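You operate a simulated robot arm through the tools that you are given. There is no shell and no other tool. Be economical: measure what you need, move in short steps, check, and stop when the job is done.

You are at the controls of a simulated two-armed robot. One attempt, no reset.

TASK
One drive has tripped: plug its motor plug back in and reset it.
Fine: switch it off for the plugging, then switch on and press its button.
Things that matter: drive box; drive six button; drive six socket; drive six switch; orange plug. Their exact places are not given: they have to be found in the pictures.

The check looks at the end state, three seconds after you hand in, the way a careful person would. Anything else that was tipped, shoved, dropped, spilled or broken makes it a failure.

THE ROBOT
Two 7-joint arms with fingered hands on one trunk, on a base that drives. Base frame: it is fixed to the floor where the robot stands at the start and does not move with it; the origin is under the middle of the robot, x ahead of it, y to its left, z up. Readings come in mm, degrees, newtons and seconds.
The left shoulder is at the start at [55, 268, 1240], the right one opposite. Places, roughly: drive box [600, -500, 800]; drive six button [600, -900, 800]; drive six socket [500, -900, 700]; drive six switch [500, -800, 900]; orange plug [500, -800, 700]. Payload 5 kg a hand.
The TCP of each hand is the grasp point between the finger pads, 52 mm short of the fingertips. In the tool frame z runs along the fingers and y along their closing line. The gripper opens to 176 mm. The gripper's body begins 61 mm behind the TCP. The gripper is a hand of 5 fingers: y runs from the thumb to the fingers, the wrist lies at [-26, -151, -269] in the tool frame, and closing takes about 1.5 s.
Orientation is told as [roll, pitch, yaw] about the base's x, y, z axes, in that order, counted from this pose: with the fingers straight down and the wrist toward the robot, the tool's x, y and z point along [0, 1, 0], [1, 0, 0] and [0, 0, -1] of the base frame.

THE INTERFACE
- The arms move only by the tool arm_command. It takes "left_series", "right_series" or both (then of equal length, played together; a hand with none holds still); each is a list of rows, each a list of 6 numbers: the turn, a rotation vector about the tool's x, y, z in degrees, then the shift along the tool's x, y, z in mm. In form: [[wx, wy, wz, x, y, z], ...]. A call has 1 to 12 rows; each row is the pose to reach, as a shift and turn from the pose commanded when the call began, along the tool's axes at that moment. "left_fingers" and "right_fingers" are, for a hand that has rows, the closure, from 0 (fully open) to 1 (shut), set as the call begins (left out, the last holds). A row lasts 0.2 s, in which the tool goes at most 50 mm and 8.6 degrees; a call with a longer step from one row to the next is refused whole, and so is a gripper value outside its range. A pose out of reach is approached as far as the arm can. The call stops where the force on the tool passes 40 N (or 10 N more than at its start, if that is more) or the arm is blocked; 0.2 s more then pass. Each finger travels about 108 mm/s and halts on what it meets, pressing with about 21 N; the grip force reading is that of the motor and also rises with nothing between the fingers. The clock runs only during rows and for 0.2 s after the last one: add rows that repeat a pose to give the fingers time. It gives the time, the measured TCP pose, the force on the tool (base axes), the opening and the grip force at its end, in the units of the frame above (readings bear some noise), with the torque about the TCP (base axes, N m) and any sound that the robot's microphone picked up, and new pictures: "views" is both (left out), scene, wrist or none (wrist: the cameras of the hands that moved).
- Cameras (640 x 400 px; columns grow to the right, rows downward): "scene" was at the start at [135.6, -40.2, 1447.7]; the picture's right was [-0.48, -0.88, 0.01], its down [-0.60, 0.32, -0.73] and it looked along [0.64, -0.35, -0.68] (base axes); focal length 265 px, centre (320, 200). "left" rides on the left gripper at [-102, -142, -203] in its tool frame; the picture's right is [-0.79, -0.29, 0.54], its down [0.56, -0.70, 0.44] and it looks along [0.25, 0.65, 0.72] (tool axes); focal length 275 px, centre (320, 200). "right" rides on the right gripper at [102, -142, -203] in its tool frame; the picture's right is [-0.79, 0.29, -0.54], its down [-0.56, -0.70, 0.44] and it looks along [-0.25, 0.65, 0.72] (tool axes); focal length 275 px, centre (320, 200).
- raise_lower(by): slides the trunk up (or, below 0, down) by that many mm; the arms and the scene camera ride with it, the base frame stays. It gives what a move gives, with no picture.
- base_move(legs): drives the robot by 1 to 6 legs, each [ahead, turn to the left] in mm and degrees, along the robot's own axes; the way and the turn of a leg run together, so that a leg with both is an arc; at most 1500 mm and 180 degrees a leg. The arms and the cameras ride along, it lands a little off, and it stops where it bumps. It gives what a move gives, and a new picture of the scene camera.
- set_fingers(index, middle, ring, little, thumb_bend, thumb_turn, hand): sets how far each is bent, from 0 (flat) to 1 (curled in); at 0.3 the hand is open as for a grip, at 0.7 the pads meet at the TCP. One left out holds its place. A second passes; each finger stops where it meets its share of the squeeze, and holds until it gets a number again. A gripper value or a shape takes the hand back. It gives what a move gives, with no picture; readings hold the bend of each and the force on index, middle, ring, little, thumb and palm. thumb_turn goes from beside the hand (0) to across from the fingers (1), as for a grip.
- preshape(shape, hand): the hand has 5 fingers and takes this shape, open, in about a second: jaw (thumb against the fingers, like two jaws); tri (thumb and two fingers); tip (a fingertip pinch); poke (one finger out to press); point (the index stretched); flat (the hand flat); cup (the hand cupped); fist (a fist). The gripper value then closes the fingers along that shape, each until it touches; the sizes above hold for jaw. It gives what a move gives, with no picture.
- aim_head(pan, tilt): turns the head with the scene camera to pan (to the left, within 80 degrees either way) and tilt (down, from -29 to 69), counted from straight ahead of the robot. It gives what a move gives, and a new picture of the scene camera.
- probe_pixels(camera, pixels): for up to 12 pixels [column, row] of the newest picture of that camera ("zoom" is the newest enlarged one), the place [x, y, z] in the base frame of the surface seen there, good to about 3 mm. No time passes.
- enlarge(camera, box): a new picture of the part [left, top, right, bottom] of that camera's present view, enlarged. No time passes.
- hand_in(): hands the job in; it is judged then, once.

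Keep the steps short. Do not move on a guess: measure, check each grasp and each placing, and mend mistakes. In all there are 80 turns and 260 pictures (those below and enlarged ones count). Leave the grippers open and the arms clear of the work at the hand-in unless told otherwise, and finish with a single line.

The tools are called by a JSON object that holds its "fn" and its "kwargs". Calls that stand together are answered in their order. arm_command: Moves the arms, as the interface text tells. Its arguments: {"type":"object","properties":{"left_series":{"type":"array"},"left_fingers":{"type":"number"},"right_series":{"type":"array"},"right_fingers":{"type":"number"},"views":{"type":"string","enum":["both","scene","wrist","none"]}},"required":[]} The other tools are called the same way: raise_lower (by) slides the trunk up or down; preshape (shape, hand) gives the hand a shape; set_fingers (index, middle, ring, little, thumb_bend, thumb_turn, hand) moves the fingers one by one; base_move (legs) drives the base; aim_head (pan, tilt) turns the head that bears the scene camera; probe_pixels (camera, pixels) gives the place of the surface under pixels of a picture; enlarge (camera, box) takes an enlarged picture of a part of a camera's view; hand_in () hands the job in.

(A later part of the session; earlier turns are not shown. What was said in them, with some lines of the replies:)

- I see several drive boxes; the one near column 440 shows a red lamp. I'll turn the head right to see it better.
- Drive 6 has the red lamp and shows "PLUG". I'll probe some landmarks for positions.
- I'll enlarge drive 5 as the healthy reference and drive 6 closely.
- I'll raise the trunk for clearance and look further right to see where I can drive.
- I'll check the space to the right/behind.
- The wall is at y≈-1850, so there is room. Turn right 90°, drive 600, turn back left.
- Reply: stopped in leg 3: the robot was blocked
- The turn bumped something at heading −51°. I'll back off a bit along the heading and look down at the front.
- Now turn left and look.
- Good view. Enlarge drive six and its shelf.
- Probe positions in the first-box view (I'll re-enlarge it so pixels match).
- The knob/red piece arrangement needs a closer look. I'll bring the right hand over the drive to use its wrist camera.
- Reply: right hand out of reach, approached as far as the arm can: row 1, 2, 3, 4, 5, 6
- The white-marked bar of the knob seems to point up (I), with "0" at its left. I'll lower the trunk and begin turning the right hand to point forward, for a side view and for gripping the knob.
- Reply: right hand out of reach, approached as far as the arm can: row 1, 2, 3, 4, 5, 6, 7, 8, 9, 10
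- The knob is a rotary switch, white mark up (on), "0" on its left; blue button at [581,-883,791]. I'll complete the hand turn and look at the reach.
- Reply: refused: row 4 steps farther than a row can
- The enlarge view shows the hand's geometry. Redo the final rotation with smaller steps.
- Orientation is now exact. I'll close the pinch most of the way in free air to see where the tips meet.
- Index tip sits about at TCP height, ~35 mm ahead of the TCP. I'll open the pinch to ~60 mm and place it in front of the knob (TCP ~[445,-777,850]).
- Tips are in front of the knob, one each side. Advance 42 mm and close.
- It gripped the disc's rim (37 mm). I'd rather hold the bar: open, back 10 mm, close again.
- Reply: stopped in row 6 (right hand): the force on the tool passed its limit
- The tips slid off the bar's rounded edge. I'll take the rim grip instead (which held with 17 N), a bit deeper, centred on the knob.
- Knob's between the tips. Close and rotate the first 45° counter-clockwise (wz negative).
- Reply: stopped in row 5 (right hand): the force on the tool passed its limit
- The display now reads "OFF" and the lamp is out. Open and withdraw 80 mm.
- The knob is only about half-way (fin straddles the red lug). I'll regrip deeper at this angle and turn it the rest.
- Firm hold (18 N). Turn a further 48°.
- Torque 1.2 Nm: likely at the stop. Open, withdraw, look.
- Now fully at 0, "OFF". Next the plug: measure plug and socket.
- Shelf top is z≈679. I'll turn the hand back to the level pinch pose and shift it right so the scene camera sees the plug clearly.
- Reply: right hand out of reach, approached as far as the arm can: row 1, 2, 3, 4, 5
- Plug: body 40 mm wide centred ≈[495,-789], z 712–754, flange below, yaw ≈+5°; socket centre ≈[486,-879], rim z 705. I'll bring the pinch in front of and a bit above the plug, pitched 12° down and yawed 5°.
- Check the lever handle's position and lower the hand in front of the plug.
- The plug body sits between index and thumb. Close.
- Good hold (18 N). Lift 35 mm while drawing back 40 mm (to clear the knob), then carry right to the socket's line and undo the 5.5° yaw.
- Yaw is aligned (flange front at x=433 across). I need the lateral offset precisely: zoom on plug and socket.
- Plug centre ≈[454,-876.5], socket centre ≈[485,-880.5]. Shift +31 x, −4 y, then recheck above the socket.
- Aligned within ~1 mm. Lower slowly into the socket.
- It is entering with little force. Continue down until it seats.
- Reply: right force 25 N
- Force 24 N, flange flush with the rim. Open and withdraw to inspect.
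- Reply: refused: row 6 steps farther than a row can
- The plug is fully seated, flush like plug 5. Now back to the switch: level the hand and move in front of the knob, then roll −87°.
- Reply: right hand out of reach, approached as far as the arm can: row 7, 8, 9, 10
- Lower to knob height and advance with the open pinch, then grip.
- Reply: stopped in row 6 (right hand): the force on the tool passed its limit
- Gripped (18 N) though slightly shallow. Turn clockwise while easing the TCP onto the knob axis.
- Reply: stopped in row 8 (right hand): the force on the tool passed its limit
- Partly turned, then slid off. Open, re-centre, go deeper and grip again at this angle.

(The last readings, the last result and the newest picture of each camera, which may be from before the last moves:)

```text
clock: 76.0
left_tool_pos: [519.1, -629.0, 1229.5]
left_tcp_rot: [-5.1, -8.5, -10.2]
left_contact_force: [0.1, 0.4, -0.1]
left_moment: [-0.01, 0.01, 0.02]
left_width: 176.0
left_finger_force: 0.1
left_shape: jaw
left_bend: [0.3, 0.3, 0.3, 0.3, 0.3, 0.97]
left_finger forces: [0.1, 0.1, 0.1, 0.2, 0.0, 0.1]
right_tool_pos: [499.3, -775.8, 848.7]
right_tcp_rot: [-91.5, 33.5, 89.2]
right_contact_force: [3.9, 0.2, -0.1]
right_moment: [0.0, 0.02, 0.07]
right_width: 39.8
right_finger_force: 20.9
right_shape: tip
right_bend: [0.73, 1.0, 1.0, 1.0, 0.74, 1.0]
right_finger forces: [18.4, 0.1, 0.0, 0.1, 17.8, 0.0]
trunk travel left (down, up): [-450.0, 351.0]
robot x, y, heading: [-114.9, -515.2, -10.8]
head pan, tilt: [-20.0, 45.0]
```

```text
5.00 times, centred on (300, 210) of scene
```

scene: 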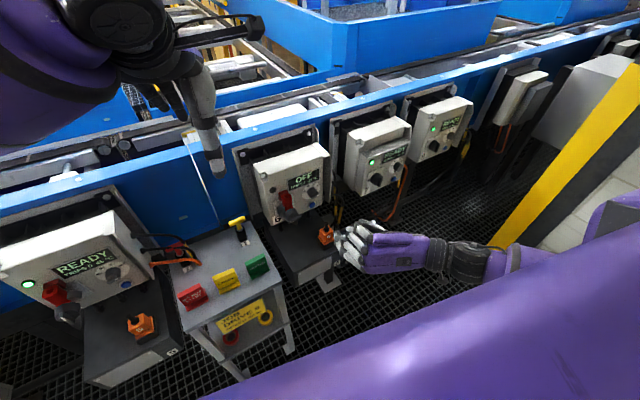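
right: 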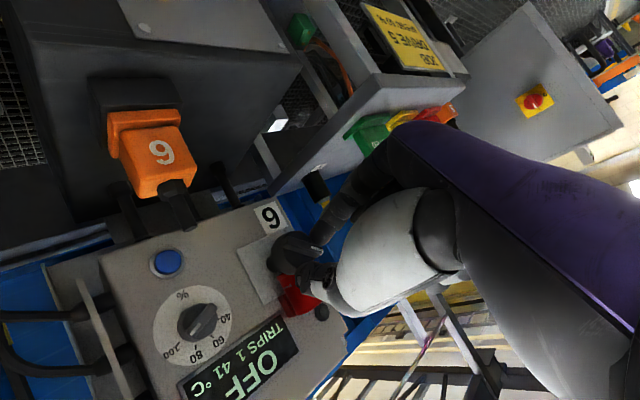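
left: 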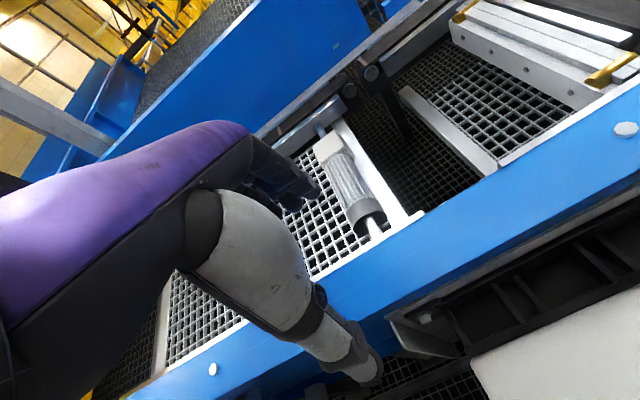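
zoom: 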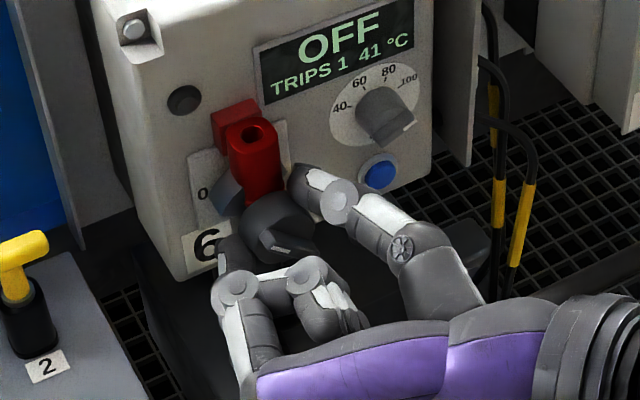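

Good deep grip. Turn clockwise ~56°.

{"fn": "arm_command", "kwargs": {"right_series": [[0, 0, 8, 0, 0, 0], [0, 0, 16, 0, 0, 0], [0, 0, 24, 0, 0, 0], [0, 0, 32, 0, 0, 0], [0, 0, 40, 0, 0, 0], [0, 0, 48, 0, 0, 0], [0, 0, 56, 0, 0, 0], [0, 0, 56, 0, 0, 0]], "views": "wrist"}}

{"fn": "enlarge", "kwargs": {"camera": "scene", "box": [250, 170, 350, 250]}}

```text
clock: 77.8
left_tool_pos: [518.0, -630.4, 1227.3]
left_tcp_rot: [-5.1, -8.5, -10.3]
left_contact_force: [0.2, 0.2, 0.2]
left_moment: [0.0, 0.01, 0.0]
left_width: 176.0
left_finger_force: 0.1
left_shape: jaw
left_bend: [0.3, 0.3, 0.3, 0.3, 0.3, 0.97]
left_finger forces: [0.0, 0.0, 0.0, 0.0, 0.0, 0.1]
right_tool_pos: [500.1, -777.0, 846.9]
right_tcp_rot: [-91.3, -22.6, 90.5]
right_contact_force: [1.4, -4.1, -7.4]
right_moment: [-0.32, 0.42, -0.33]
right_width: 39.0
right_finger_force: 21.1
right_shape: tip
right_bend: [0.73, 1.0, 1.0, 1.0, 0.74, 1.0]
right_finger forces: [17.8, 0.0, 0.0, 0.1, 24.4, 0.1]
trunk travel left (down, up): [-450.0, 351.0]
robot x, y, heading: [-110.5, -516.7, -11.1]
head pan, tilt: [-20.0, 45.0]
```

right: 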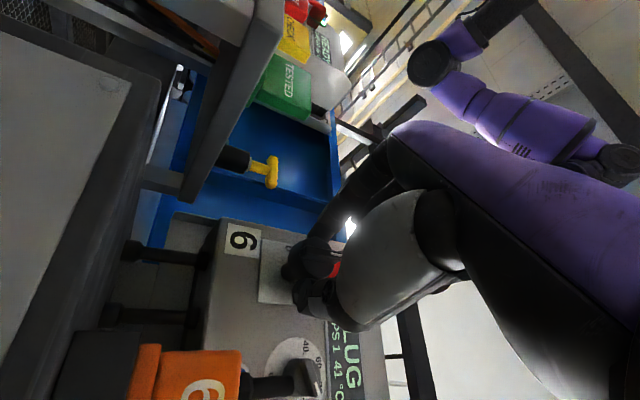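

```text
5.00 times, centred on (300, 210) of scene
```

zoom: 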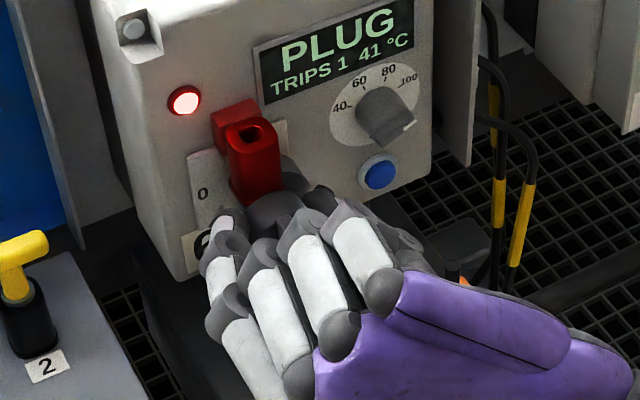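

Switch is on again (red lamp, "PLUG" still latched). Release and withdraw, then check the plug's seating against plug 5 before pressing.

{"fn": "arm_command", "kwargs": {"right_series": [[0, 0, 0, 0, 0, 0], [0, 0, 0, 0, 0, 0], [0, 0, 0, 0, 0, 0], [0, 0, 0, 0, 0, -30], [0, 0, 0, 0, 0, -70], [0, 0, 0, 0, 0, -110], [0, 0, 5, -30, -20, -120], [0, 0, 13, -60, -40, -120], [0, 0, 21, -60, -60, -120], [0, 0, 21, -60, -60, -120]], "right_fingers": 0.6}}

{"fn": "enlarge", "kwargs": {"camera": "scene", "box": [100, 290, 190, 370]}}

{"fn": "probe_pixels", "kwargs": {"camera": "zoom", "pixels": [[236, 125], [300, 150], [325, 135], [340, 165], [285, 235], [300, 255], [200, 250], [365, 180], [380, 220]]}}

```text
clock: 80.0
left_tool_pos: [517.0, -628.1, 1228.7]
left_tcp_rot: [-5.1, -8.5, -10.2]
left_contact_force: [-0.8, 0.0, -0.3]
left_moment: [-0.02, -0.01, 0.01]
left_width: 175.5
left_finger_force: 0.0
left_shape: jaw
left_bend: [0.3, 0.3, 0.3, 0.3, 0.3, 0.97]
left_finger forces: [0.0, 0.0, 0.0, 0.0, 0.1, 0.0]
right_tool_pos: [378.3, -853.8, 877.1]
right_tcp_rot: [-91.7, -43.6, 91.3]
right_contact_force: [-0.1, 0.5, -0.4]
right_moment: [0.01, 0.02, 0.0]
right_width: 70.4
right_finger_force: 0.0
right_shape: tip
right_bend: [0.73, 0.98, 0.99, 0.99, 0.73, 1.0]
right_finger forces: [0.0, 0.0, 0.0, 0.1, 0.1, 0.0]
trunk travel left (down, up): [-450.0, 351.0]
robot x, y, heading: [-112.0, -513.5, -10.8]
head pan, tilt: [-20.0, 45.0]
```

scene: 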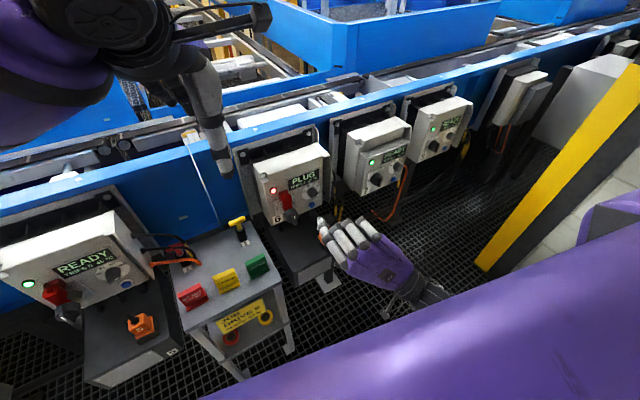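
right: 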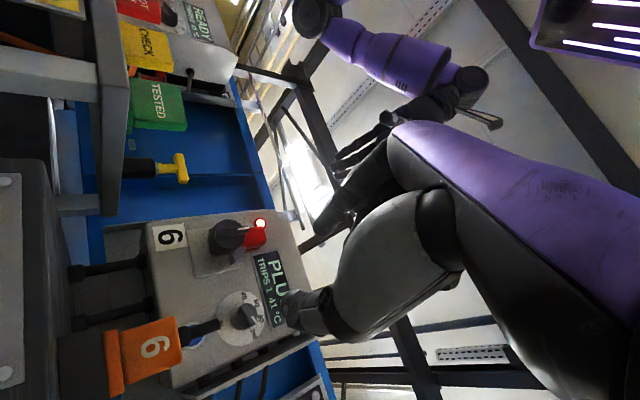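

```text
5.00 times, centred on (145, 330) of scene
```

zoom: 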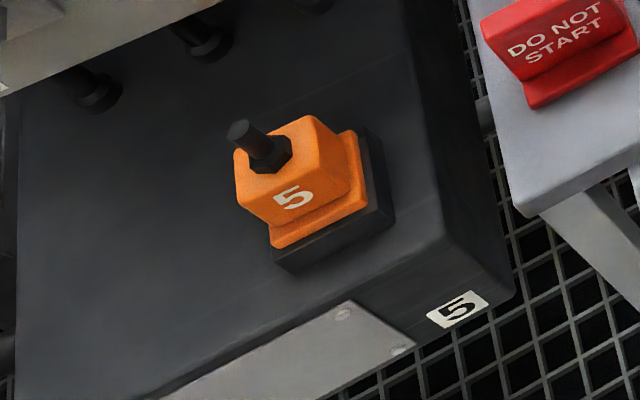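

```text
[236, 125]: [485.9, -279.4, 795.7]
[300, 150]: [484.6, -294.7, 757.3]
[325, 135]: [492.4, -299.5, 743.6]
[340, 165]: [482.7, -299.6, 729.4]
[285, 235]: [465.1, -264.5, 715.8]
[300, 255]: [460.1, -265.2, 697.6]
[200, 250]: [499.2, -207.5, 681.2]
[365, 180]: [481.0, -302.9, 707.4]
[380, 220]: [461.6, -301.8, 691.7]
```

{"fn": "enlarge", "kwargs": {"camera": "right", "box": [60, 300, 240, 400]}}

{"fn": "probe_pixels", "kwargs": {"camera": "zoom", "pixels": [[575, 85], [560, 100], [440, 170], [420, 130], [225, 160], [170, 180], [212, 180], [185, 250], [300, 200]]}}

{"fn": "enlarge", "kwargs": {"camera": "scene", "box": [290, 205, 350, 255]}}

```text
3.56 times, centred on (150, 350) of right
```

zoom: 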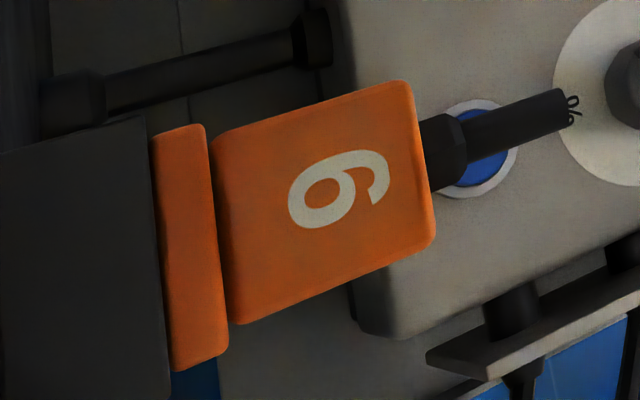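

```text
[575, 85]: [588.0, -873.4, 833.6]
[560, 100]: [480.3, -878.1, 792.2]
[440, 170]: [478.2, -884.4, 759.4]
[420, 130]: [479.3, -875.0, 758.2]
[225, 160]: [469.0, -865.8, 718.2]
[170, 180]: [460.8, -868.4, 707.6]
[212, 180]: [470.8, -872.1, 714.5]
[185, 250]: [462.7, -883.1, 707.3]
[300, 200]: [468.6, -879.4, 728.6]
```

```text
8.00 times, centred on (320, 230) of scene
```

zoom: 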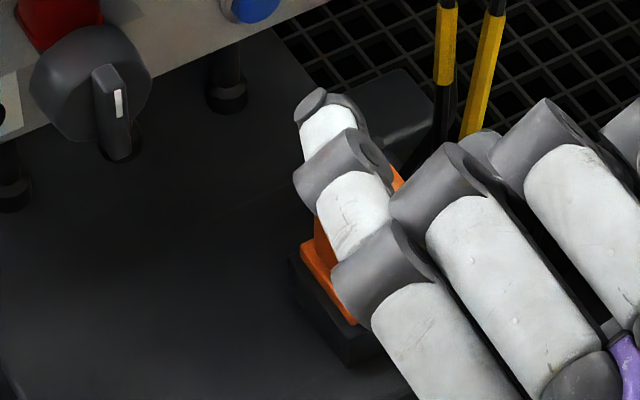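

Plug 6 sits at the same heights as plug 5 (flange on rim ≈707, stem 793). The stem stands in front of the button, so I'll press with one finger pitched 20° down over it. Re-level hand and take the poke shape.

{"fn": "arm_command", "kwargs": {"right_series": [[0, 0, -8, 0, 0, 0], [0, 0, -16, 0, 0, 0], [0, 0, -24, 0, 0, 0], [0, 0, -32, 0, 0, 0], [0, 0, -40, 0, 0, 0], [0, 0, -43.6, 0, 0, 0], [0, 0, -43.6, 0, 0, 0]], "views": "none"}}

{"fn": "preshape", "kwargs": {"hand": "right", "shape": "poke"}}

{"fn": "arm_command", "kwargs": {"right_series": [[0, 8, 0, -15, -10, 0], [0, 16, 0, -25, -15, 0], [0, 20, 0, -25, -20, 0], [0, 20, 0, -25, -20, 0]]}}

{"fn": "enlarge", "kwargs": {"camera": "scene", "box": [280, 180, 380, 260]}}

{"fn": "enlarge", "kwargs": {"camera": "right", "box": [140, 140, 400, 360]}}

```text
clock: 81.6
left_tool_pos: [517.9, -629.7, 1228.4]
left_tcp_rot: [-5.1, -8.5, -10.3]
left_contact_force: [0.7, -0.1, 0.2]
left_moment: [-0.03, -0.01, -0.03]
left_width: 175.9
left_finger_force: 0.1
left_shape: jaw
left_bend: [0.3, 0.3, 0.3, 0.3, 0.3, 0.97]
left_finger forces: [0.1, 0.0, 0.1, 0.1, 0.1, 0.0]
right_tool_pos: [378.7, -854.7, 878.4]
right_tcp_rot: [-91.2, 0.1, 90.1]
right_contact_force: [-0.5, -0.7, -0.5]
right_moment: [-0.05, 0.0, -0.01]
right_width: 70.5
right_finger_force: 0.0
right_shape: tip
right_bend: [0.73, 0.98, 0.99, 0.99, 0.73, 1.0]
right_finger forces: [0.0, 0.1, 0.0, 0.0, 0.0, 0.0]
trunk travel left (down, up): [-450.0, 351.0]
robot x, y, heading: [-112.6, -516.2, -11.0]
head pan, tilt: [-20.0, 45.0]
```

```text
clock: 82.5
left_tool_pos: [518.0, -629.5, 1227.8]
left_tcp_rot: [-5.1, -8.5, -10.3]
left_contact_force: [-0.8, -0.4, 0.0]
left_moment: [-0.01, -0.02, -0.02]
left_width: 176.1
left_finger_force: 0.0
left_shape: jaw
left_bend: [0.3, 0.3, 0.3, 0.3, 0.3, 0.97]
left_finger forces: [0.1, 0.0, 0.0, 0.1, 0.1, 0.1]
right_tool_pos: [378.8, -854.9, 878.7]
right_tcp_rot: [-91.2, 0.1, 90.1]
right_contact_force: [-0.5, 0.2, -0.1]
right_moment: [0.01, -0.02, -0.02]
right_width: 0.0
right_finger_force: 0.0
right_shape: poke
right_bend: [0.7, 0.7, 0.99, 0.99, 1.0, 1.0]
right_finger forces: [0.1, 0.0, 0.0, 0.0, 0.1, 0.0]
trunk travel left (down, up): [-450.0, 351.0]
robot x, y, heading: [-113.5, -515.2, -10.9]
head pan, tilt: [-20.0, 45.0]
```

```text
clock: 83.5
left_tool_pos: [516.5, -629.2, 1229.8]
left_tcp_rot: [-5.1, -8.5, -10.3]
left_contact_force: [-0.1, -0.9, -0.2]
left_moment: [0.05, -0.11, 0.04]
left_width: 175.7
left_finger_force: 0.2
left_shape: jaw
left_bend: [0.3, 0.3, 0.3, 0.3, 0.3, 0.97]
left_finger forces: [0.1, 0.1, 0.0, 0.0, 0.0, 0.0]
right_tool_pos: [378.3, -874.0, 903.6]
right_tcp_rot: [-71.0, 0.1, 90.1]
right_contact_force: [-0.9, -0.2, -0.1]
right_moment: [0.03, 0.0, -0.01]
right_width: 0.0
right_finger_force: 0.1
right_shape: poke
right_bend: [0.7, 0.7, 0.99, 0.99, 1.0, 1.0]
right_finger forces: [0.0, 0.1, 0.0, 0.0, 0.0, 0.0]
trunk travel left (down, up): [-450.0, 351.0]
robot x, y, heading: [-114.8, -518.1, -11.0]
head pan, tilt: [-20.0, 45.0]
```

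scene: 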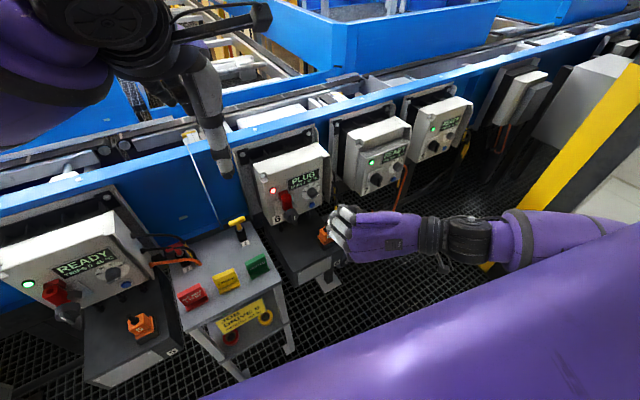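
right: 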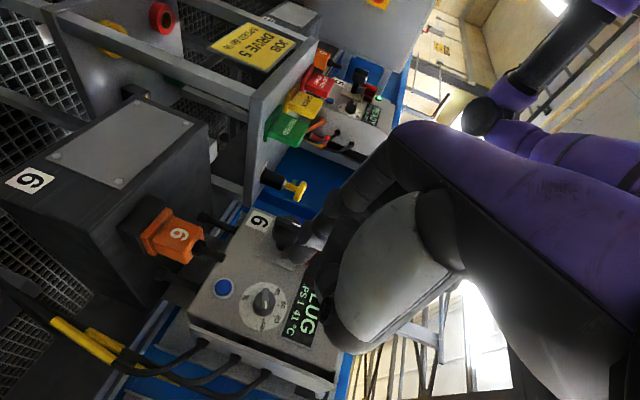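

```text
5.00 times, centred on (330, 220) of scene
```

zoom: 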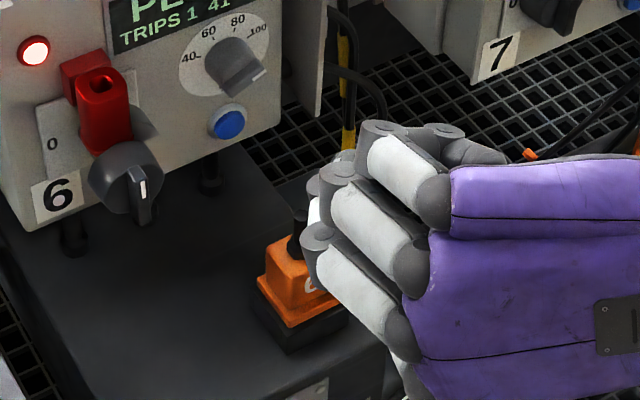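

```text
1.82 times, centred on (270, 250) of right
```

zoom: 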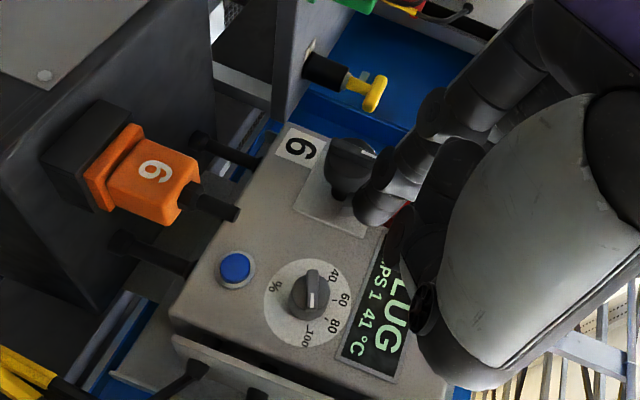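

{"fn": "probe_pixels", "kwargs": {"camera": "zoom", "pixels": [[358, 208], [372, 215], [400, 195], [425, 140], [235, 268], [310, 290], [225, 262]]}}

{"fn": "preshape", "kwargs": {"hand": "right", "shape": "point"}}

{"fn": "enlarge", "kwargs": {"camera": "right", "box": [140, 140, 400, 360]}}

```text
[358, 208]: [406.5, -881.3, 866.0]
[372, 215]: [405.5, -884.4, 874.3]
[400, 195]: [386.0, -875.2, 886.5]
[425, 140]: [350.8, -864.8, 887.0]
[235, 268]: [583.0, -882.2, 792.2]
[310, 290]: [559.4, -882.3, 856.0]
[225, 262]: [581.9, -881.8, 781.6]
```

```text
clock: 84.4
left_tool_pos: [517.5, -629.3, 1228.9]
left_tcp_rot: [-5.0, -8.5, -10.3]
left_contact_force: [-0.3, 0.2, -0.1]
left_moment: [-0.02, -0.02, -0.03]
left_width: 176.0
left_finger_force: 0.1
left_shape: jaw
left_bend: [0.3, 0.3, 0.3, 0.3, 0.3, 0.97]
left_finger forces: [0.0, 0.0, 0.1, 0.1, 0.0, 0.0]
right_tool_pos: [379.4, -873.7, 902.9]
right_tcp_rot: [-71.1, 0.1, 90.1]
right_contact_force: [0.1, 0.5, -0.5]
right_moment: [0.03, 0.02, -0.01]
right_width: 0.1
right_finger_force: 0.0
right_shape: point
right_bend: [0.19, 1.0, 1.0, 1.0, 0.98, 0.88]
right_finger forces: [0.0, 0.0, 0.0, 0.1, 0.0, 0.1]
trunk travel left (down, up): [-450.0, 351.0]
robot x, y, heading: [-111.8, -514.0, -11.2]
head pan, tilt: [-20.0, 45.0]
```

```text
1.82 times, centred on (270, 250) of right
```

zoom: 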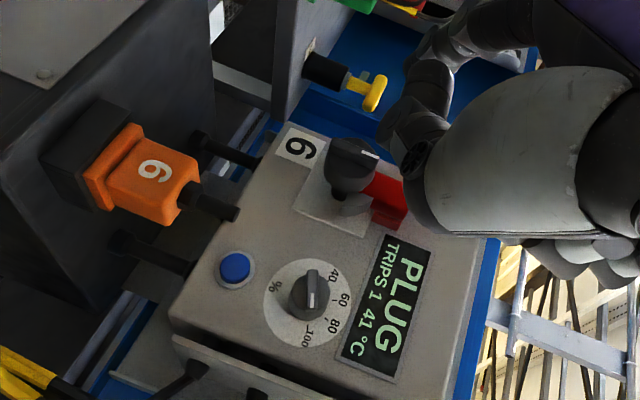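

I'll use the poke shape with only the index out (middle curled), yawed +20° so the finger passes beside the plug's stem.

{"fn": "preshape", "kwargs": {"hand": "right", "shape": "poke"}}

{"fn": "set_fingers", "kwargs": {"hand": "right", "index": 0.6, "middle": 1}}

{"fn": "arm_command", "kwargs": {"right_series": [[-6.3, -2, -1.6, 5, -10, 0], [-12.6, -4, -3.3, 10, -20, 0], [-19, -6, -5, 20, -40, 10], [-19, -6, -5, 20, -40, 10]]}}

{"fn": "enlarge", "kwargs": {"camera": "right", "box": [140, 140, 400, 360]}}

{"fn": "enlarge", "kwargs": {"camera": "scene", "box": [280, 180, 380, 260]}}

```text
clock: 85.3
left_tool_pos: [518.6, -630.4, 1228.8]
left_tcp_rot: [-5.3, -8.5, -10.3]
left_contact_force: [-0.1, -0.1, -0.7]
left_moment: [0.0, 0.02, 0.01]
left_width: 175.8
left_finger_force: 0.0
left_shape: jaw
left_bend: [0.3, 0.3, 0.3, 0.3, 0.3, 0.97]
left_finger forces: [0.0, 0.0, 0.0, 0.0, 0.0, 0.0]
right_tool_pos: [380.4, -874.2, 903.1]
right_tcp_rot: [-71.2, 0.0, 90.1]
right_contact_force: [-0.9, 0.5, 0.3]
right_moment: [-0.01, 0.0, 0.0]
right_width: 0.2
right_finger_force: 0.0
right_shape: poke
right_bend: [0.7, 0.7, 0.99, 0.99, 1.0, 1.0]
right_finger forces: [0.0, 0.1, 0.0, 0.0, 0.1, 0.0]
trunk travel left (down, up): [-450.0, 351.0]
robot x, y, heading: [-115.6, -511.6, -10.9]
head pan, tilt: [-20.0, 45.0]
```

```text
clock: 86.3
left_tool_pos: [517.6, -628.7, 1229.2]
left_tcp_rot: [-5.1, -8.5, -10.3]
left_contact_force: [0.1, 0.2, -0.4]
left_moment: [-0.03, -0.02, -0.02]
left_width: 175.9
left_finger_force: 0.1
left_shape: jaw
left_bend: [0.3, 0.3, 0.3, 0.3, 0.3, 0.97]
left_finger forces: [0.1, 0.0, 0.0, 0.1, 0.0, 0.0]
right_tool_pos: [379.9, -874.6, 901.9]
right_tcp_rot: [-71.2, 0.0, 90.1]
right_contact_force: [0.2, 0.2, 0.1]
right_moment: [0.03, 0.02, -0.02]
right_width: 77.9
right_finger_force: 0.0
right_shape: fingers
right_bend: [0.6, 0.78, 0.99, 0.99, 1.0, 1.0]
right_finger forces: [0.0, 0.1, 0.0, 0.0, 0.0, 0.0]
trunk travel left (down, up): [-450.0, 351.0]
robot x, y, heading: [-111.7, -511.7, -11.0]
head pan, tilt: [-20.0, 45.0]
```

```text
clock: 87.3
left_tool_pos: [517.5, -627.5, 1229.6]
left_tcp_rot: [-5.1, -8.4, -10.2]
left_contact_force: [-0.6, 1.0, 0.5]
left_moment: [-0.12, -0.08, 0.01]
left_width: 175.7
left_finger_force: 0.0
left_shape: jaw
left_bend: [0.3, 0.3, 0.3, 0.3, 0.3, 0.97]
left_finger forces: [0.0, 0.0, 0.0, 0.1, 0.0, 0.0]
right_tool_pos: [381.3, -914.1, 881.9]
right_tcp_rot: [-77.3, -0.1, 110.0]
right_contact_force: [-1.2, 1.0, 1.0]
right_moment: [-0.11, 0.04, -0.1]
right_width: 77.8
right_finger_force: 0.0
right_shape: fingers
right_bend: [0.6, 0.78, 0.99, 0.99, 1.0, 1.0]
right_finger forces: [0.0, 0.0, 0.1, 0.1, 0.0, 0.1]
trunk travel left (down, up): [-450.0, 351.0]
robot x, y, heading: [-115.0, -513.4, -10.8]
head pan, tilt: [-20.0, 45.0]
```

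scene: 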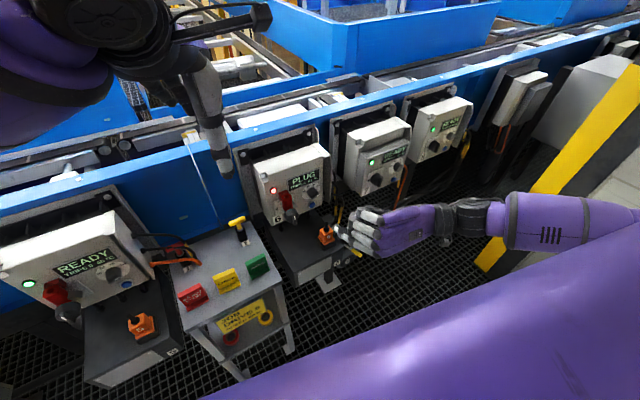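
right: 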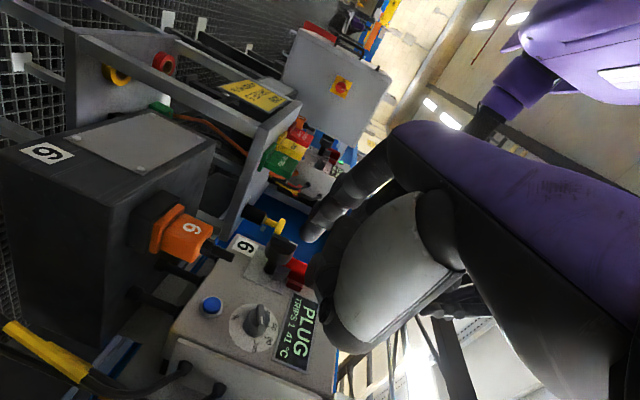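

```text
1.82 times, centred on (270, 250) of right
```

zoom: 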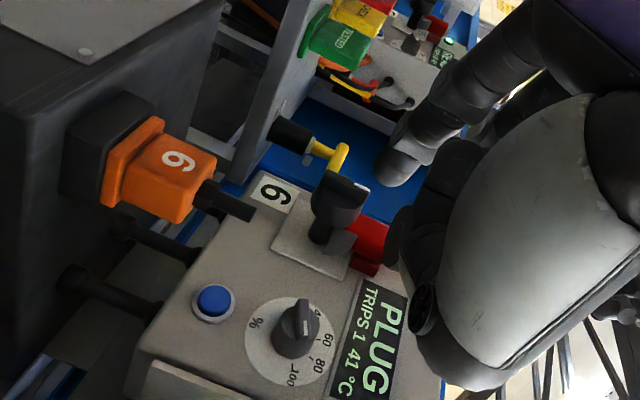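

```text
5.00 times, centred on (330, 220) of scene
```

zoom: 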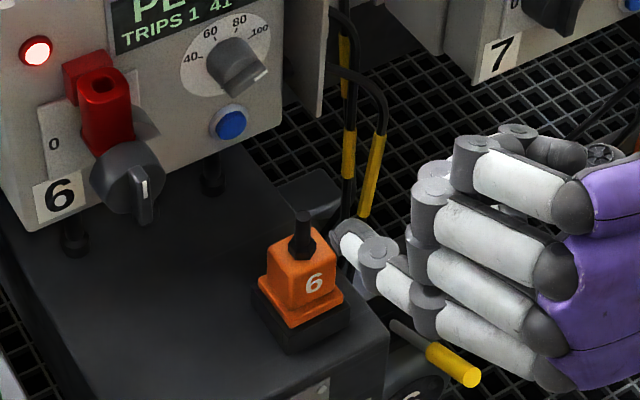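

{"fn": "probe_pixels", "kwargs": {"camera": "zoom", "pixels": [[336, 238], [345, 228], [375, 245], [305, 222], [230, 122]]}}

{"fn": "probe_pixels", "kwargs": {"camera": "right", "pixels": [[308, 236], [312, 230], [318, 238], [325, 215], [330, 205], [212, 305]]}}

```text
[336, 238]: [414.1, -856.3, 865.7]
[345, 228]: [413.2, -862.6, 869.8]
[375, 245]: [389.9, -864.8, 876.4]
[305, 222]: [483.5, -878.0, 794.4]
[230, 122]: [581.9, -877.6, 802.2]
```

```text
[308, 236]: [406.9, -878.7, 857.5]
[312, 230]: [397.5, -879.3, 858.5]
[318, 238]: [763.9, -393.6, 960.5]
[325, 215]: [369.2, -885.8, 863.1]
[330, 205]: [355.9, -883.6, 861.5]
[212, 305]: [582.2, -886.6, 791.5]
```

{"fn": "probe_pixels", "kwargs": {"camera": "zoom", "pixels": [[425, 305], [412, 250], [420, 195], [460, 160], [520, 130], [380, 290], [440, 330], [375, 265]]}}

{"fn": "probe_pixels", "kwargs": {"camera": "right", "pixels": [[345, 190], [360, 170], [380, 150], [330, 320], [345, 350], [400, 260], [310, 270]]}}

```text
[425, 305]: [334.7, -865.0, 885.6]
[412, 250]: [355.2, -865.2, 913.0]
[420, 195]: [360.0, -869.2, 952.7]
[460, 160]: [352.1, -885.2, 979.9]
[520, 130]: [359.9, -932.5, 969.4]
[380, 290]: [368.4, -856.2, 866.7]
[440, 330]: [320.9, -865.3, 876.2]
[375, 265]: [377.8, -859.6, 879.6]
```

```text
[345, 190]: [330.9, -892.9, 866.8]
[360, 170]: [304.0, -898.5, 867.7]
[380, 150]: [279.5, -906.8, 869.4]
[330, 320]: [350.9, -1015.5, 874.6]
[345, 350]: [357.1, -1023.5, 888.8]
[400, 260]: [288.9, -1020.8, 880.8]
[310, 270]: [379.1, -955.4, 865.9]
```

Index underside would just meet the stem; pitch a further 12° to gain clearance. Also probe the hanging cables.

{"fn": "probe_pixels", "kwargs": {"camera": "zoom", "pixels": [[350, 80], [375, 95], [382, 130], [370, 170], [348, 140]]}}

{"fn": "arm_command", "kwargs": {"right_series": [[0, 6, 0, 0, 0, 0], [0, 12, 0, 0, 0, 0], [0, 12, 0, 0, 0, 0]]}}

{"fn": "enlarge", "kwargs": {"camera": "scene", "box": [290, 190, 370, 250]}}

```text
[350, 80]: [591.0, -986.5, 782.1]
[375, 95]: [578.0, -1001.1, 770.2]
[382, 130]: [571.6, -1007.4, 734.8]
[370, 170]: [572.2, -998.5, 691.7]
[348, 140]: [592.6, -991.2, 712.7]
```

```text
clock: 88.1
left_tool_pos: [517.4, -628.0, 1228.7]
left_tcp_rot: [-5.1, -8.5, -10.4]
left_contact_force: [-0.9, 0.4, 0.1]
left_moment: [-0.04, -0.02, -0.03]
left_width: 176.0
left_finger_force: 0.0
left_shape: jaw
left_bend: [0.3, 0.3, 0.3, 0.3, 0.3, 0.97]
left_finger forces: [0.0, 0.1, 0.0, 0.0, 0.1, 0.1]
right_tool_pos: [381.7, -913.6, 879.9]
right_tcp_rot: [-65.2, -0.3, 109.7]
right_contact_force: [-0.5, -0.6, 0.4]
right_moment: [-0.02, 0.01, -0.06]
right_width: 77.6
right_finger_force: 0.0
right_shape: fingers
right_bend: [0.6, 0.78, 0.99, 0.99, 1.0, 1.0]
right_finger forces: [0.0, 0.1, 0.1, 0.0, 0.1, 0.1]
trunk travel left (down, up): [-450.0, 351.0]
robot x, y, heading: [-108.8, -514.3, -11.0]
head pan, tilt: [-20.0, 45.0]
```

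scene: 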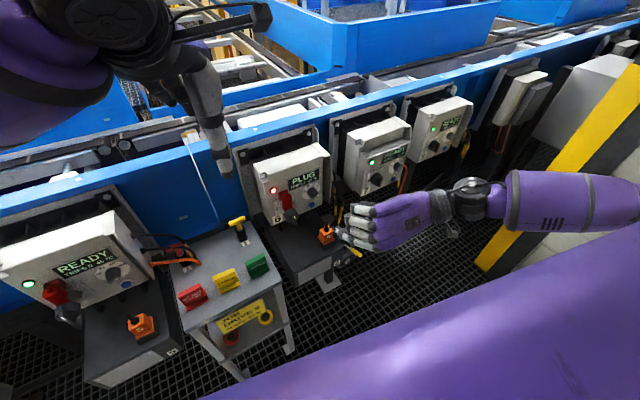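
right: 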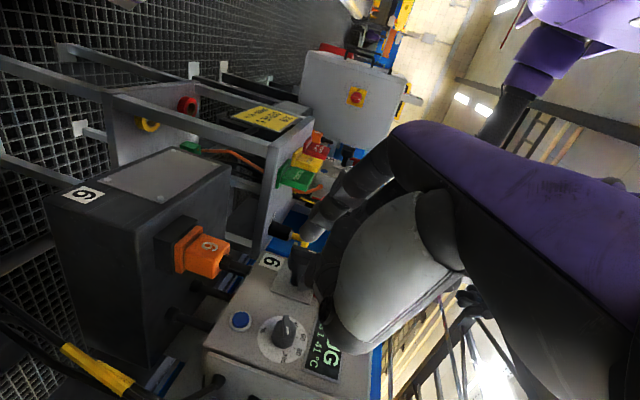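

```text
6.67 times, centred on (330, 220) of scene
```

zoom: 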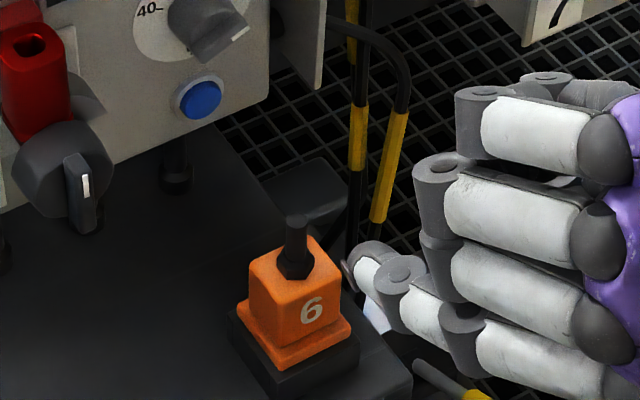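

{"fn": "probe_pixels", "kwargs": {"camera": "zoom", "pixels": [[352, 270], [365, 250], [360, 280], [440, 190], [480, 100], [410, 280]]}}

{"fn": "enlarge", "kwargs": {"camera": "right", "box": [200, 160, 380, 350]}}

{"fn": "probe_pixels", "kwargs": {"camera": "zoom", "pixels": [[355, 160], [360, 175], [380, 150], [420, 115], [485, 50], [140, 320], [345, 150]]}}

```text
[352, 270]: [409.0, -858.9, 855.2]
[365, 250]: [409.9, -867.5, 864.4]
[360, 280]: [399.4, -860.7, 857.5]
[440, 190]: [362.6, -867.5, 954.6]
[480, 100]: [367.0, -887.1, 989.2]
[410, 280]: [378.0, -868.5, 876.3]
```

```text
2.11 times, centred on (290, 255) of right
```

zoom: 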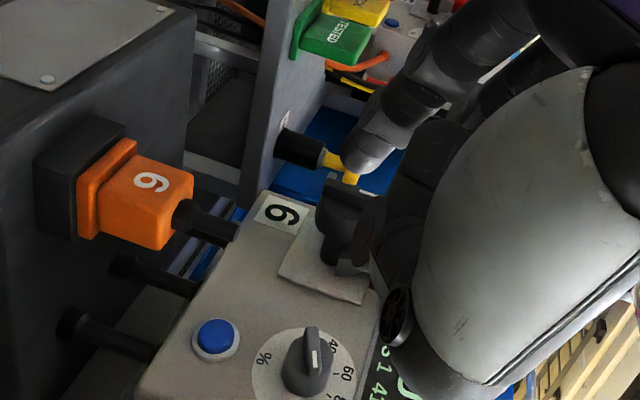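

```text
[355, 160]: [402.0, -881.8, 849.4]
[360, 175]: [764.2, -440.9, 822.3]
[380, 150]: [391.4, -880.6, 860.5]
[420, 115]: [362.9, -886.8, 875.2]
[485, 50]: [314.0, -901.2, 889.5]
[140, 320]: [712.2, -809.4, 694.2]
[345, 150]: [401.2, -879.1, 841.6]
```

Tip end ≈[411,-868,850]; button [583,-882,792]. Move to ~20 mm before contact and check.

{"fn": "arm_command", "kwargs": {"right_series": [[0, 0, 0, -2.5, -16, 36], [0, 0, 0, -5, -32, 73], [0, 0, 0, -7.5, -48, 109], [0, 0, 0, -10, -63.7, 145], [0, 0, 0, -10, -63.7, 145]]}}

{"fn": "enlarge", "kwargs": {"camera": "scene", "box": [270, 170, 370, 250]}}

{"fn": "enlarge", "kwargs": {"camera": "right", "box": [220, 140, 380, 280]}}

```text
clock: 89.3
left_tool_pos: [516.8, -630.6, 1229.3]
left_tcp_rot: [-5.2, -8.6, -10.3]
left_contact_force: [-0.7, 0.6, 0.4]
left_moment: [0.0, -0.07, -0.02]
left_width: 176.0
left_finger_force: 0.1
left_shape: jaw
left_bend: [0.3, 0.3, 0.3, 0.3, 0.3, 0.97]
left_finger forces: [0.0, 0.1, 0.1, 0.0, 0.0, 0.0]
right_tool_pos: [529.4, -927.9, 829.0]
right_tcp_rot: [-65.3, -0.3, 109.7]
right_contact_force: [-0.9, 0.6, 0.6]
right_moment: [0.01, 0.0, -0.03]
right_width: 78.1
right_finger_force: 0.1
right_shape: fingers
right_bend: [0.6, 0.78, 0.99, 0.99, 1.0, 1.0]
right_finger forces: [0.0, 0.0, 0.1, 0.1, 0.0, 0.1]
trunk travel left (down, up): [-450.0, 351.0]
robot x, y, heading: [-112.2, -513.8, -11.2]
head pan, tilt: [-20.0, 45.0]
```

scene: 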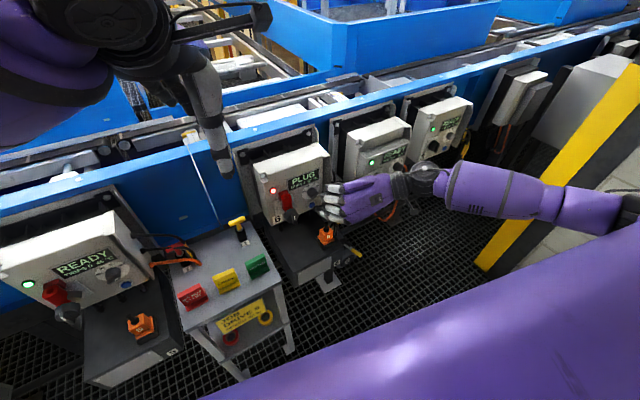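
right: 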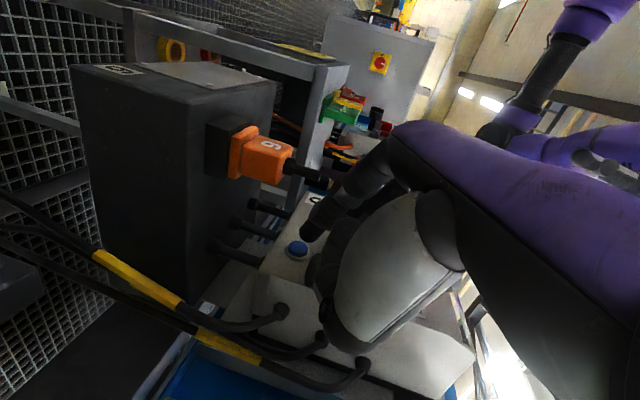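

```text
5.00 times, centred on (320, 210) of scene
```

zoom: 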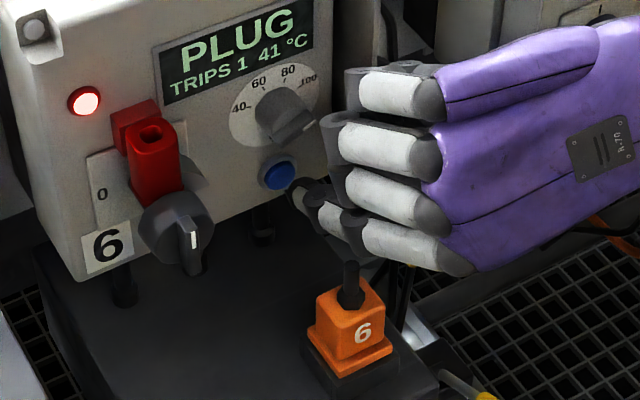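

```text
2.86 times, centred on (300, 210) of right
```

zoom: 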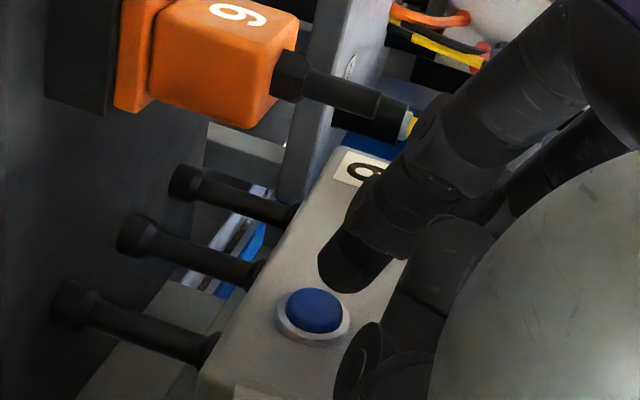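

{"fn": "probe_pixels", "kwargs": {"camera": "zoom", "pixels": [[345, 282], [330, 265], [370, 280], [345, 385], [360, 345], [400, 360], [315, 310], [420, 240]]}}

{"fn": "probe_pixels", "kwargs": {"camera": "scene", "pixels": [[315, 207], [318, 211], [311, 203], [324, 186], [325, 199]]}}

```text
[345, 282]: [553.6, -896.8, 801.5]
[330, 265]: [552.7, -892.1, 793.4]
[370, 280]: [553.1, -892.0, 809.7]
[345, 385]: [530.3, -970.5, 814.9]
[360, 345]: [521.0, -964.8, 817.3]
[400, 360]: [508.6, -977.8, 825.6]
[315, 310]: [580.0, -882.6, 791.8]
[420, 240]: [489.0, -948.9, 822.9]
```

```text
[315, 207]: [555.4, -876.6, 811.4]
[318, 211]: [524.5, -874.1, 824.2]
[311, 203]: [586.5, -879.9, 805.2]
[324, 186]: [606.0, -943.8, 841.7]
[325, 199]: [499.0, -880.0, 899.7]
```

Tip is ~22 mm short and ~10 mm high. Press in small steps.

{"fn": "arm_command", "kwargs": {"right_series": [[0, 0, 0, 0, -3, 12], [0, 0, 0, 0, -5, 20], [0, 0, 0, 0, -5.5, 23.6], [0, 0, 0, -1, -6.3, 25.7], [0, 0, 0, -1.9, -7.2, 27.8], [0, 0, 0, -2.8, -8, 30], [0, 0, 0, -3.8, -8.9, 32.1]], "views": "wrist"}}

{"fn": "enlarge", "kwargs": {"camera": "scene", "box": [260, 170, 350, 240]}}

{"fn": "enlarge", "kwargs": {"camera": "right", "box": [220, 140, 380, 280]}}

```text
clock: 90.7
left_tool_pos: [496.3, -637.0, 1242.2]
left_tcp_rot: [-6.5, -9.7, -11.5]
left_contact_force: [-2.8, 0.2, 0.9]
left_moment: [0.03, -0.24, 0.13]
left_width: 175.7
left_finger_force: 0.0
left_shape: jaw
left_bend: [0.3, 0.3, 0.3, 0.3, 0.3, 0.97]
left_finger forces: [0.0, 0.0, 0.0, 0.0, 0.1, 0.0]
right_tool_pos: [545.2, -923.6, 829.2]
right_tcp_rot: [-65.8, 0.1, 109.9]
right_contact_force: [-1.6, -3.3, 1.6]
right_moment: [0.07, 0.05, 0.07]
right_width: 78.1
right_finger_force: 0.0
right_shape: fingers
right_bend: [0.6, 1.0, 0.99, 0.99, 1.0, 1.0]
right_finger forces: [0.1, 0.0, 0.1, 0.1, 0.0, 0.0]
trunk travel left (down, up): [-450.0, 351.0]
robot x, y, heading: [-112.8, -515.2, -10.8]
head pan, tilt: [-20.0, 45.0]
heard: click
stopped in row 7 (right hand): the force on the tool passed its limit (the readings are from after the stop); the commanded pose is now the measured one
```

right: 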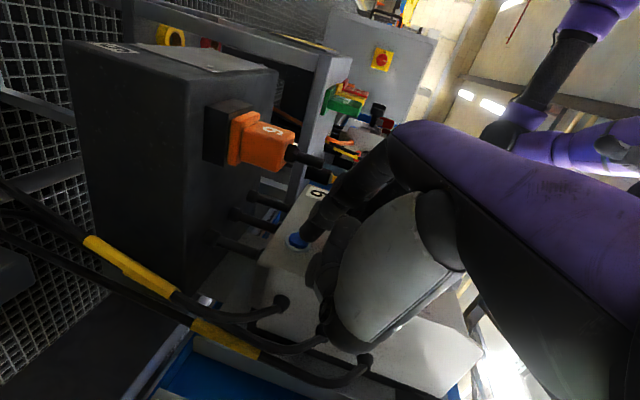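

```text
5.71 times, centred on (305, 205) of scene
```

zoom: 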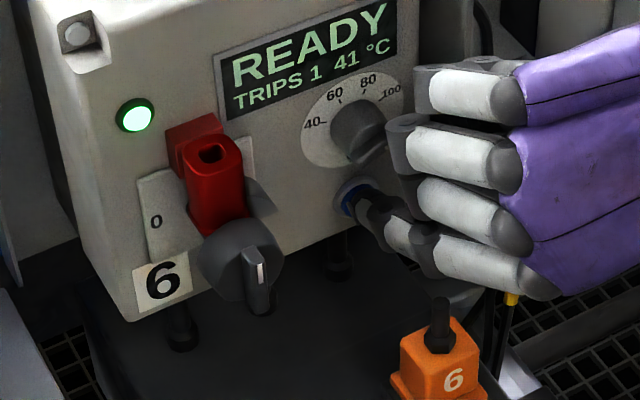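

```text
2.86 times, centred on (300, 210) of right
```

zoom: 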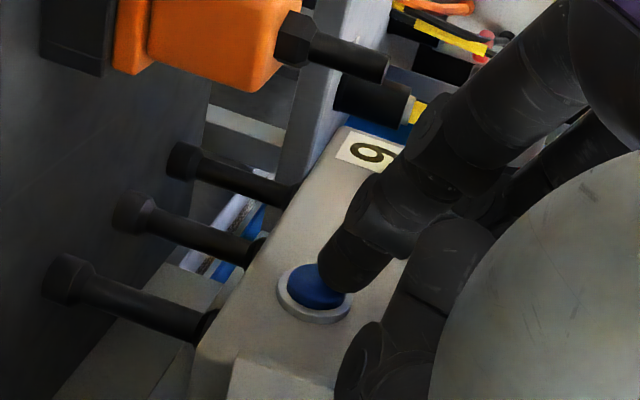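

Click heard; drive 6 shows READY with a green lamp. Withdraw along the approach path, then move clear.

{"fn": "arm_command", "kwargs": {"right_series": [[0, 0, 0, 0, 6, -20], [0, 0, 0, 3, 24, -60], [0, 0, 0, 6, 42, -100], [0, 0, 0, 9, 60, -140], [0, 0, 0, 10, 66, -165], [0, 0, 0, -30, 50, -180], [0, 0, 0, -70, 40, -200], [0, 0, 0, -110, 30, -220], [0, 0, 0, -150, 20, -240], [0, 0, 0, -150, 20, -240]], "views": "none"}}

{"fn": "preshape", "kwargs": {"hand": "right", "shape": "jaw"}}

{"fn": "aim_head", "kwargs": {"pan": -21, "tilt": 45}}

{"fn": "enlarge", "kwargs": {"camera": "scene", "box": [230, 140, 390, 280]}}

{"fn": "enlarge", "kwargs": {"camera": "scene", "box": [0, 180, 300, 400]}}

```text
clock: 92.9
left_tool_pos: [501.1, -636.3, 1239.1]
left_tcp_rot: [-6.3, -9.5, -11.4]
left_contact_force: [-0.1, -0.5, -0.1]
left_moment: [0.01, 0.05, -0.01]
left_width: 176.1
left_finger_force: 0.1
left_shape: jaw
left_bend: [0.3, 0.3, 0.3, 0.3, 0.3, 0.97]
left_finger forces: [0.0, 0.1, 0.0, 0.0, 0.1, 0.1]
right_tool_pos: [395.8, -957.3, 1061.2]
right_tcp_rot: [-65.7, 0.0, 109.8]
right_contact_force: [1.1, 0.3, -0.1]
right_moment: [-0.01, 0.04, 0.05]
right_width: 77.6
right_finger_force: 0.0
right_shape: fingers
right_bend: [0.6, 1.0, 0.99, 0.99, 1.0, 1.0]
right_finger forces: [0.0, 0.0, 0.1, 0.0, 0.0, 0.1]
trunk travel left (down, up): [-450.0, 351.0]
robot x, y, heading: [-114.7, -513.5, -10.8]
head pan, tilt: [-20.0, 45.0]
```

```text
clock: 93.8
left_tool_pos: [500.2, -636.3, 1239.0]
left_tcp_rot: [-6.6, -9.5, -11.4]
left_contact_force: [-0.1, -0.9, 0.1]
left_moment: [-0.02, 0.0, -0.01]
left_width: 176.1
left_finger_force: 0.1
left_shape: jaw
left_bend: [0.3, 0.3, 0.3, 0.3, 0.3, 0.97]
left_finger forces: [0.0, 0.0, 0.1, 0.0, 0.1, 0.1]
right_tool_pos: [395.2, -957.1, 1061.1]
right_tcp_rot: [-65.7, 0.0, 109.9]
right_contact_force: [0.5, 0.3, 0.2]
right_moment: [-0.01, 0.0, 0.04]
right_width: 176.1
right_finger_force: 0.1
right_shape: jaw
right_bend: [0.3, 0.3, 0.3, 0.3, 0.3, 0.98]
right_finger forces: [0.0, 0.0, 0.0, 0.0, 0.0, 0.1]
trunk travel left (down, up): [-450.0, 351.0]
robot x, y, heading: [-111.0, -513.5, -11.2]
head pan, tilt: [-20.0, 45.0]
```

```text
clock: 94.5
left_tool_pos: [499.0, -636.7, 1239.6]
left_tcp_rot: [-6.4, -9.5, -11.4]
left_contact_force: [-0.7, 0.6, 1.1]
left_moment: [-0.01, 0.0, 0.0]
left_width: 175.7
left_finger_force: 0.0
left_shape: jaw
left_bend: [0.3, 0.3, 0.3, 0.3, 0.3, 0.97]
left_finger forces: [0.1, 0.0, 0.1, 0.1, 0.1, 0.1]
right_tool_pos: [396.2, -957.9, 1062.0]
right_tcp_rot: [-65.6, 0.1, 110.0]
right_contact_force: [0.4, -0.3, -0.1]
right_moment: [-0.02, 0.04, -0.03]
right_width: 175.7
right_finger_force: 0.1
right_shape: jaw
right_bend: [0.3, 0.3, 0.3, 0.3, 0.3, 0.98]
right_finger forces: [0.1, 0.0, 0.0, 0.0, 0.1, 0.0]
trunk travel left (down, up): [-450.0, 351.0]
robot x, y, heading: [-112.7, -514.8, -10.5]
head pan, tilt: [-21.0, 45.0]
```

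scene: 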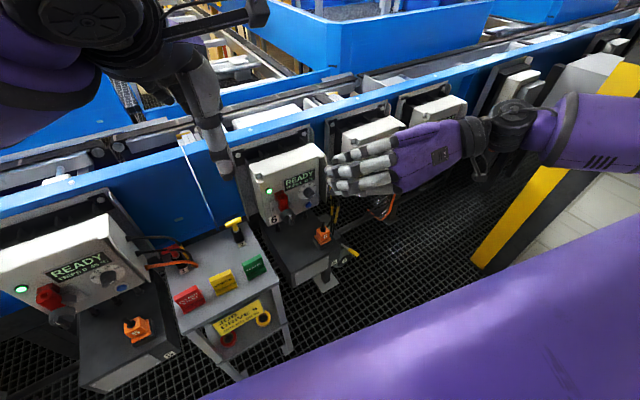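

```text
2.86 times, centred on (310, 210) of scene
```

zoom: 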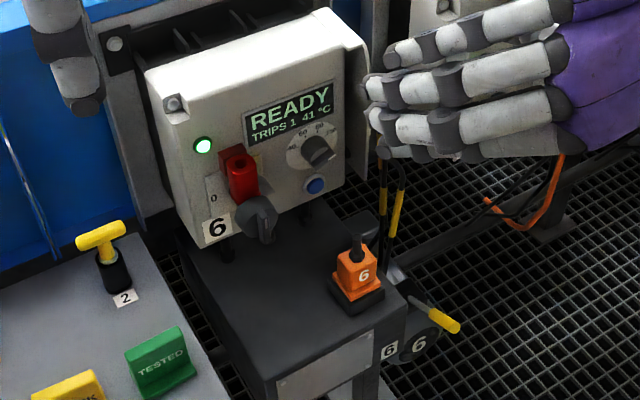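

```text
1.82 times, centred on (150, 290) of scene
```

zoom: 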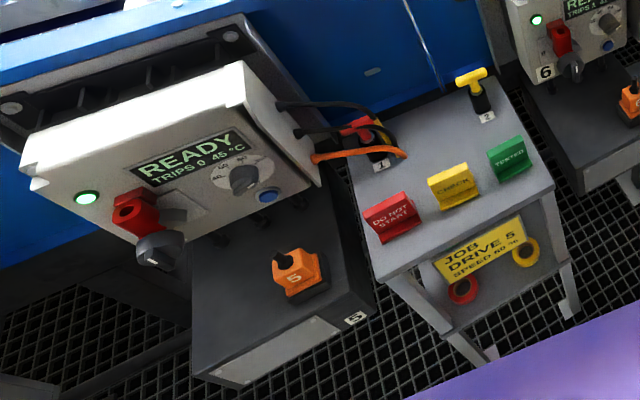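

Drive six reads READY with a green lamp. The plug is seated, the switch is on, the neighbouring items look undisturbed, and the hands are open and clear. I'm handing in.

{"fn": "hand_in", "kwargs": {}}

```text
The job is handed in.
```

Drive six was switched off, its orange plug put back in its socket, then switched on and reset with its button; it now shows READY with a green lamp.
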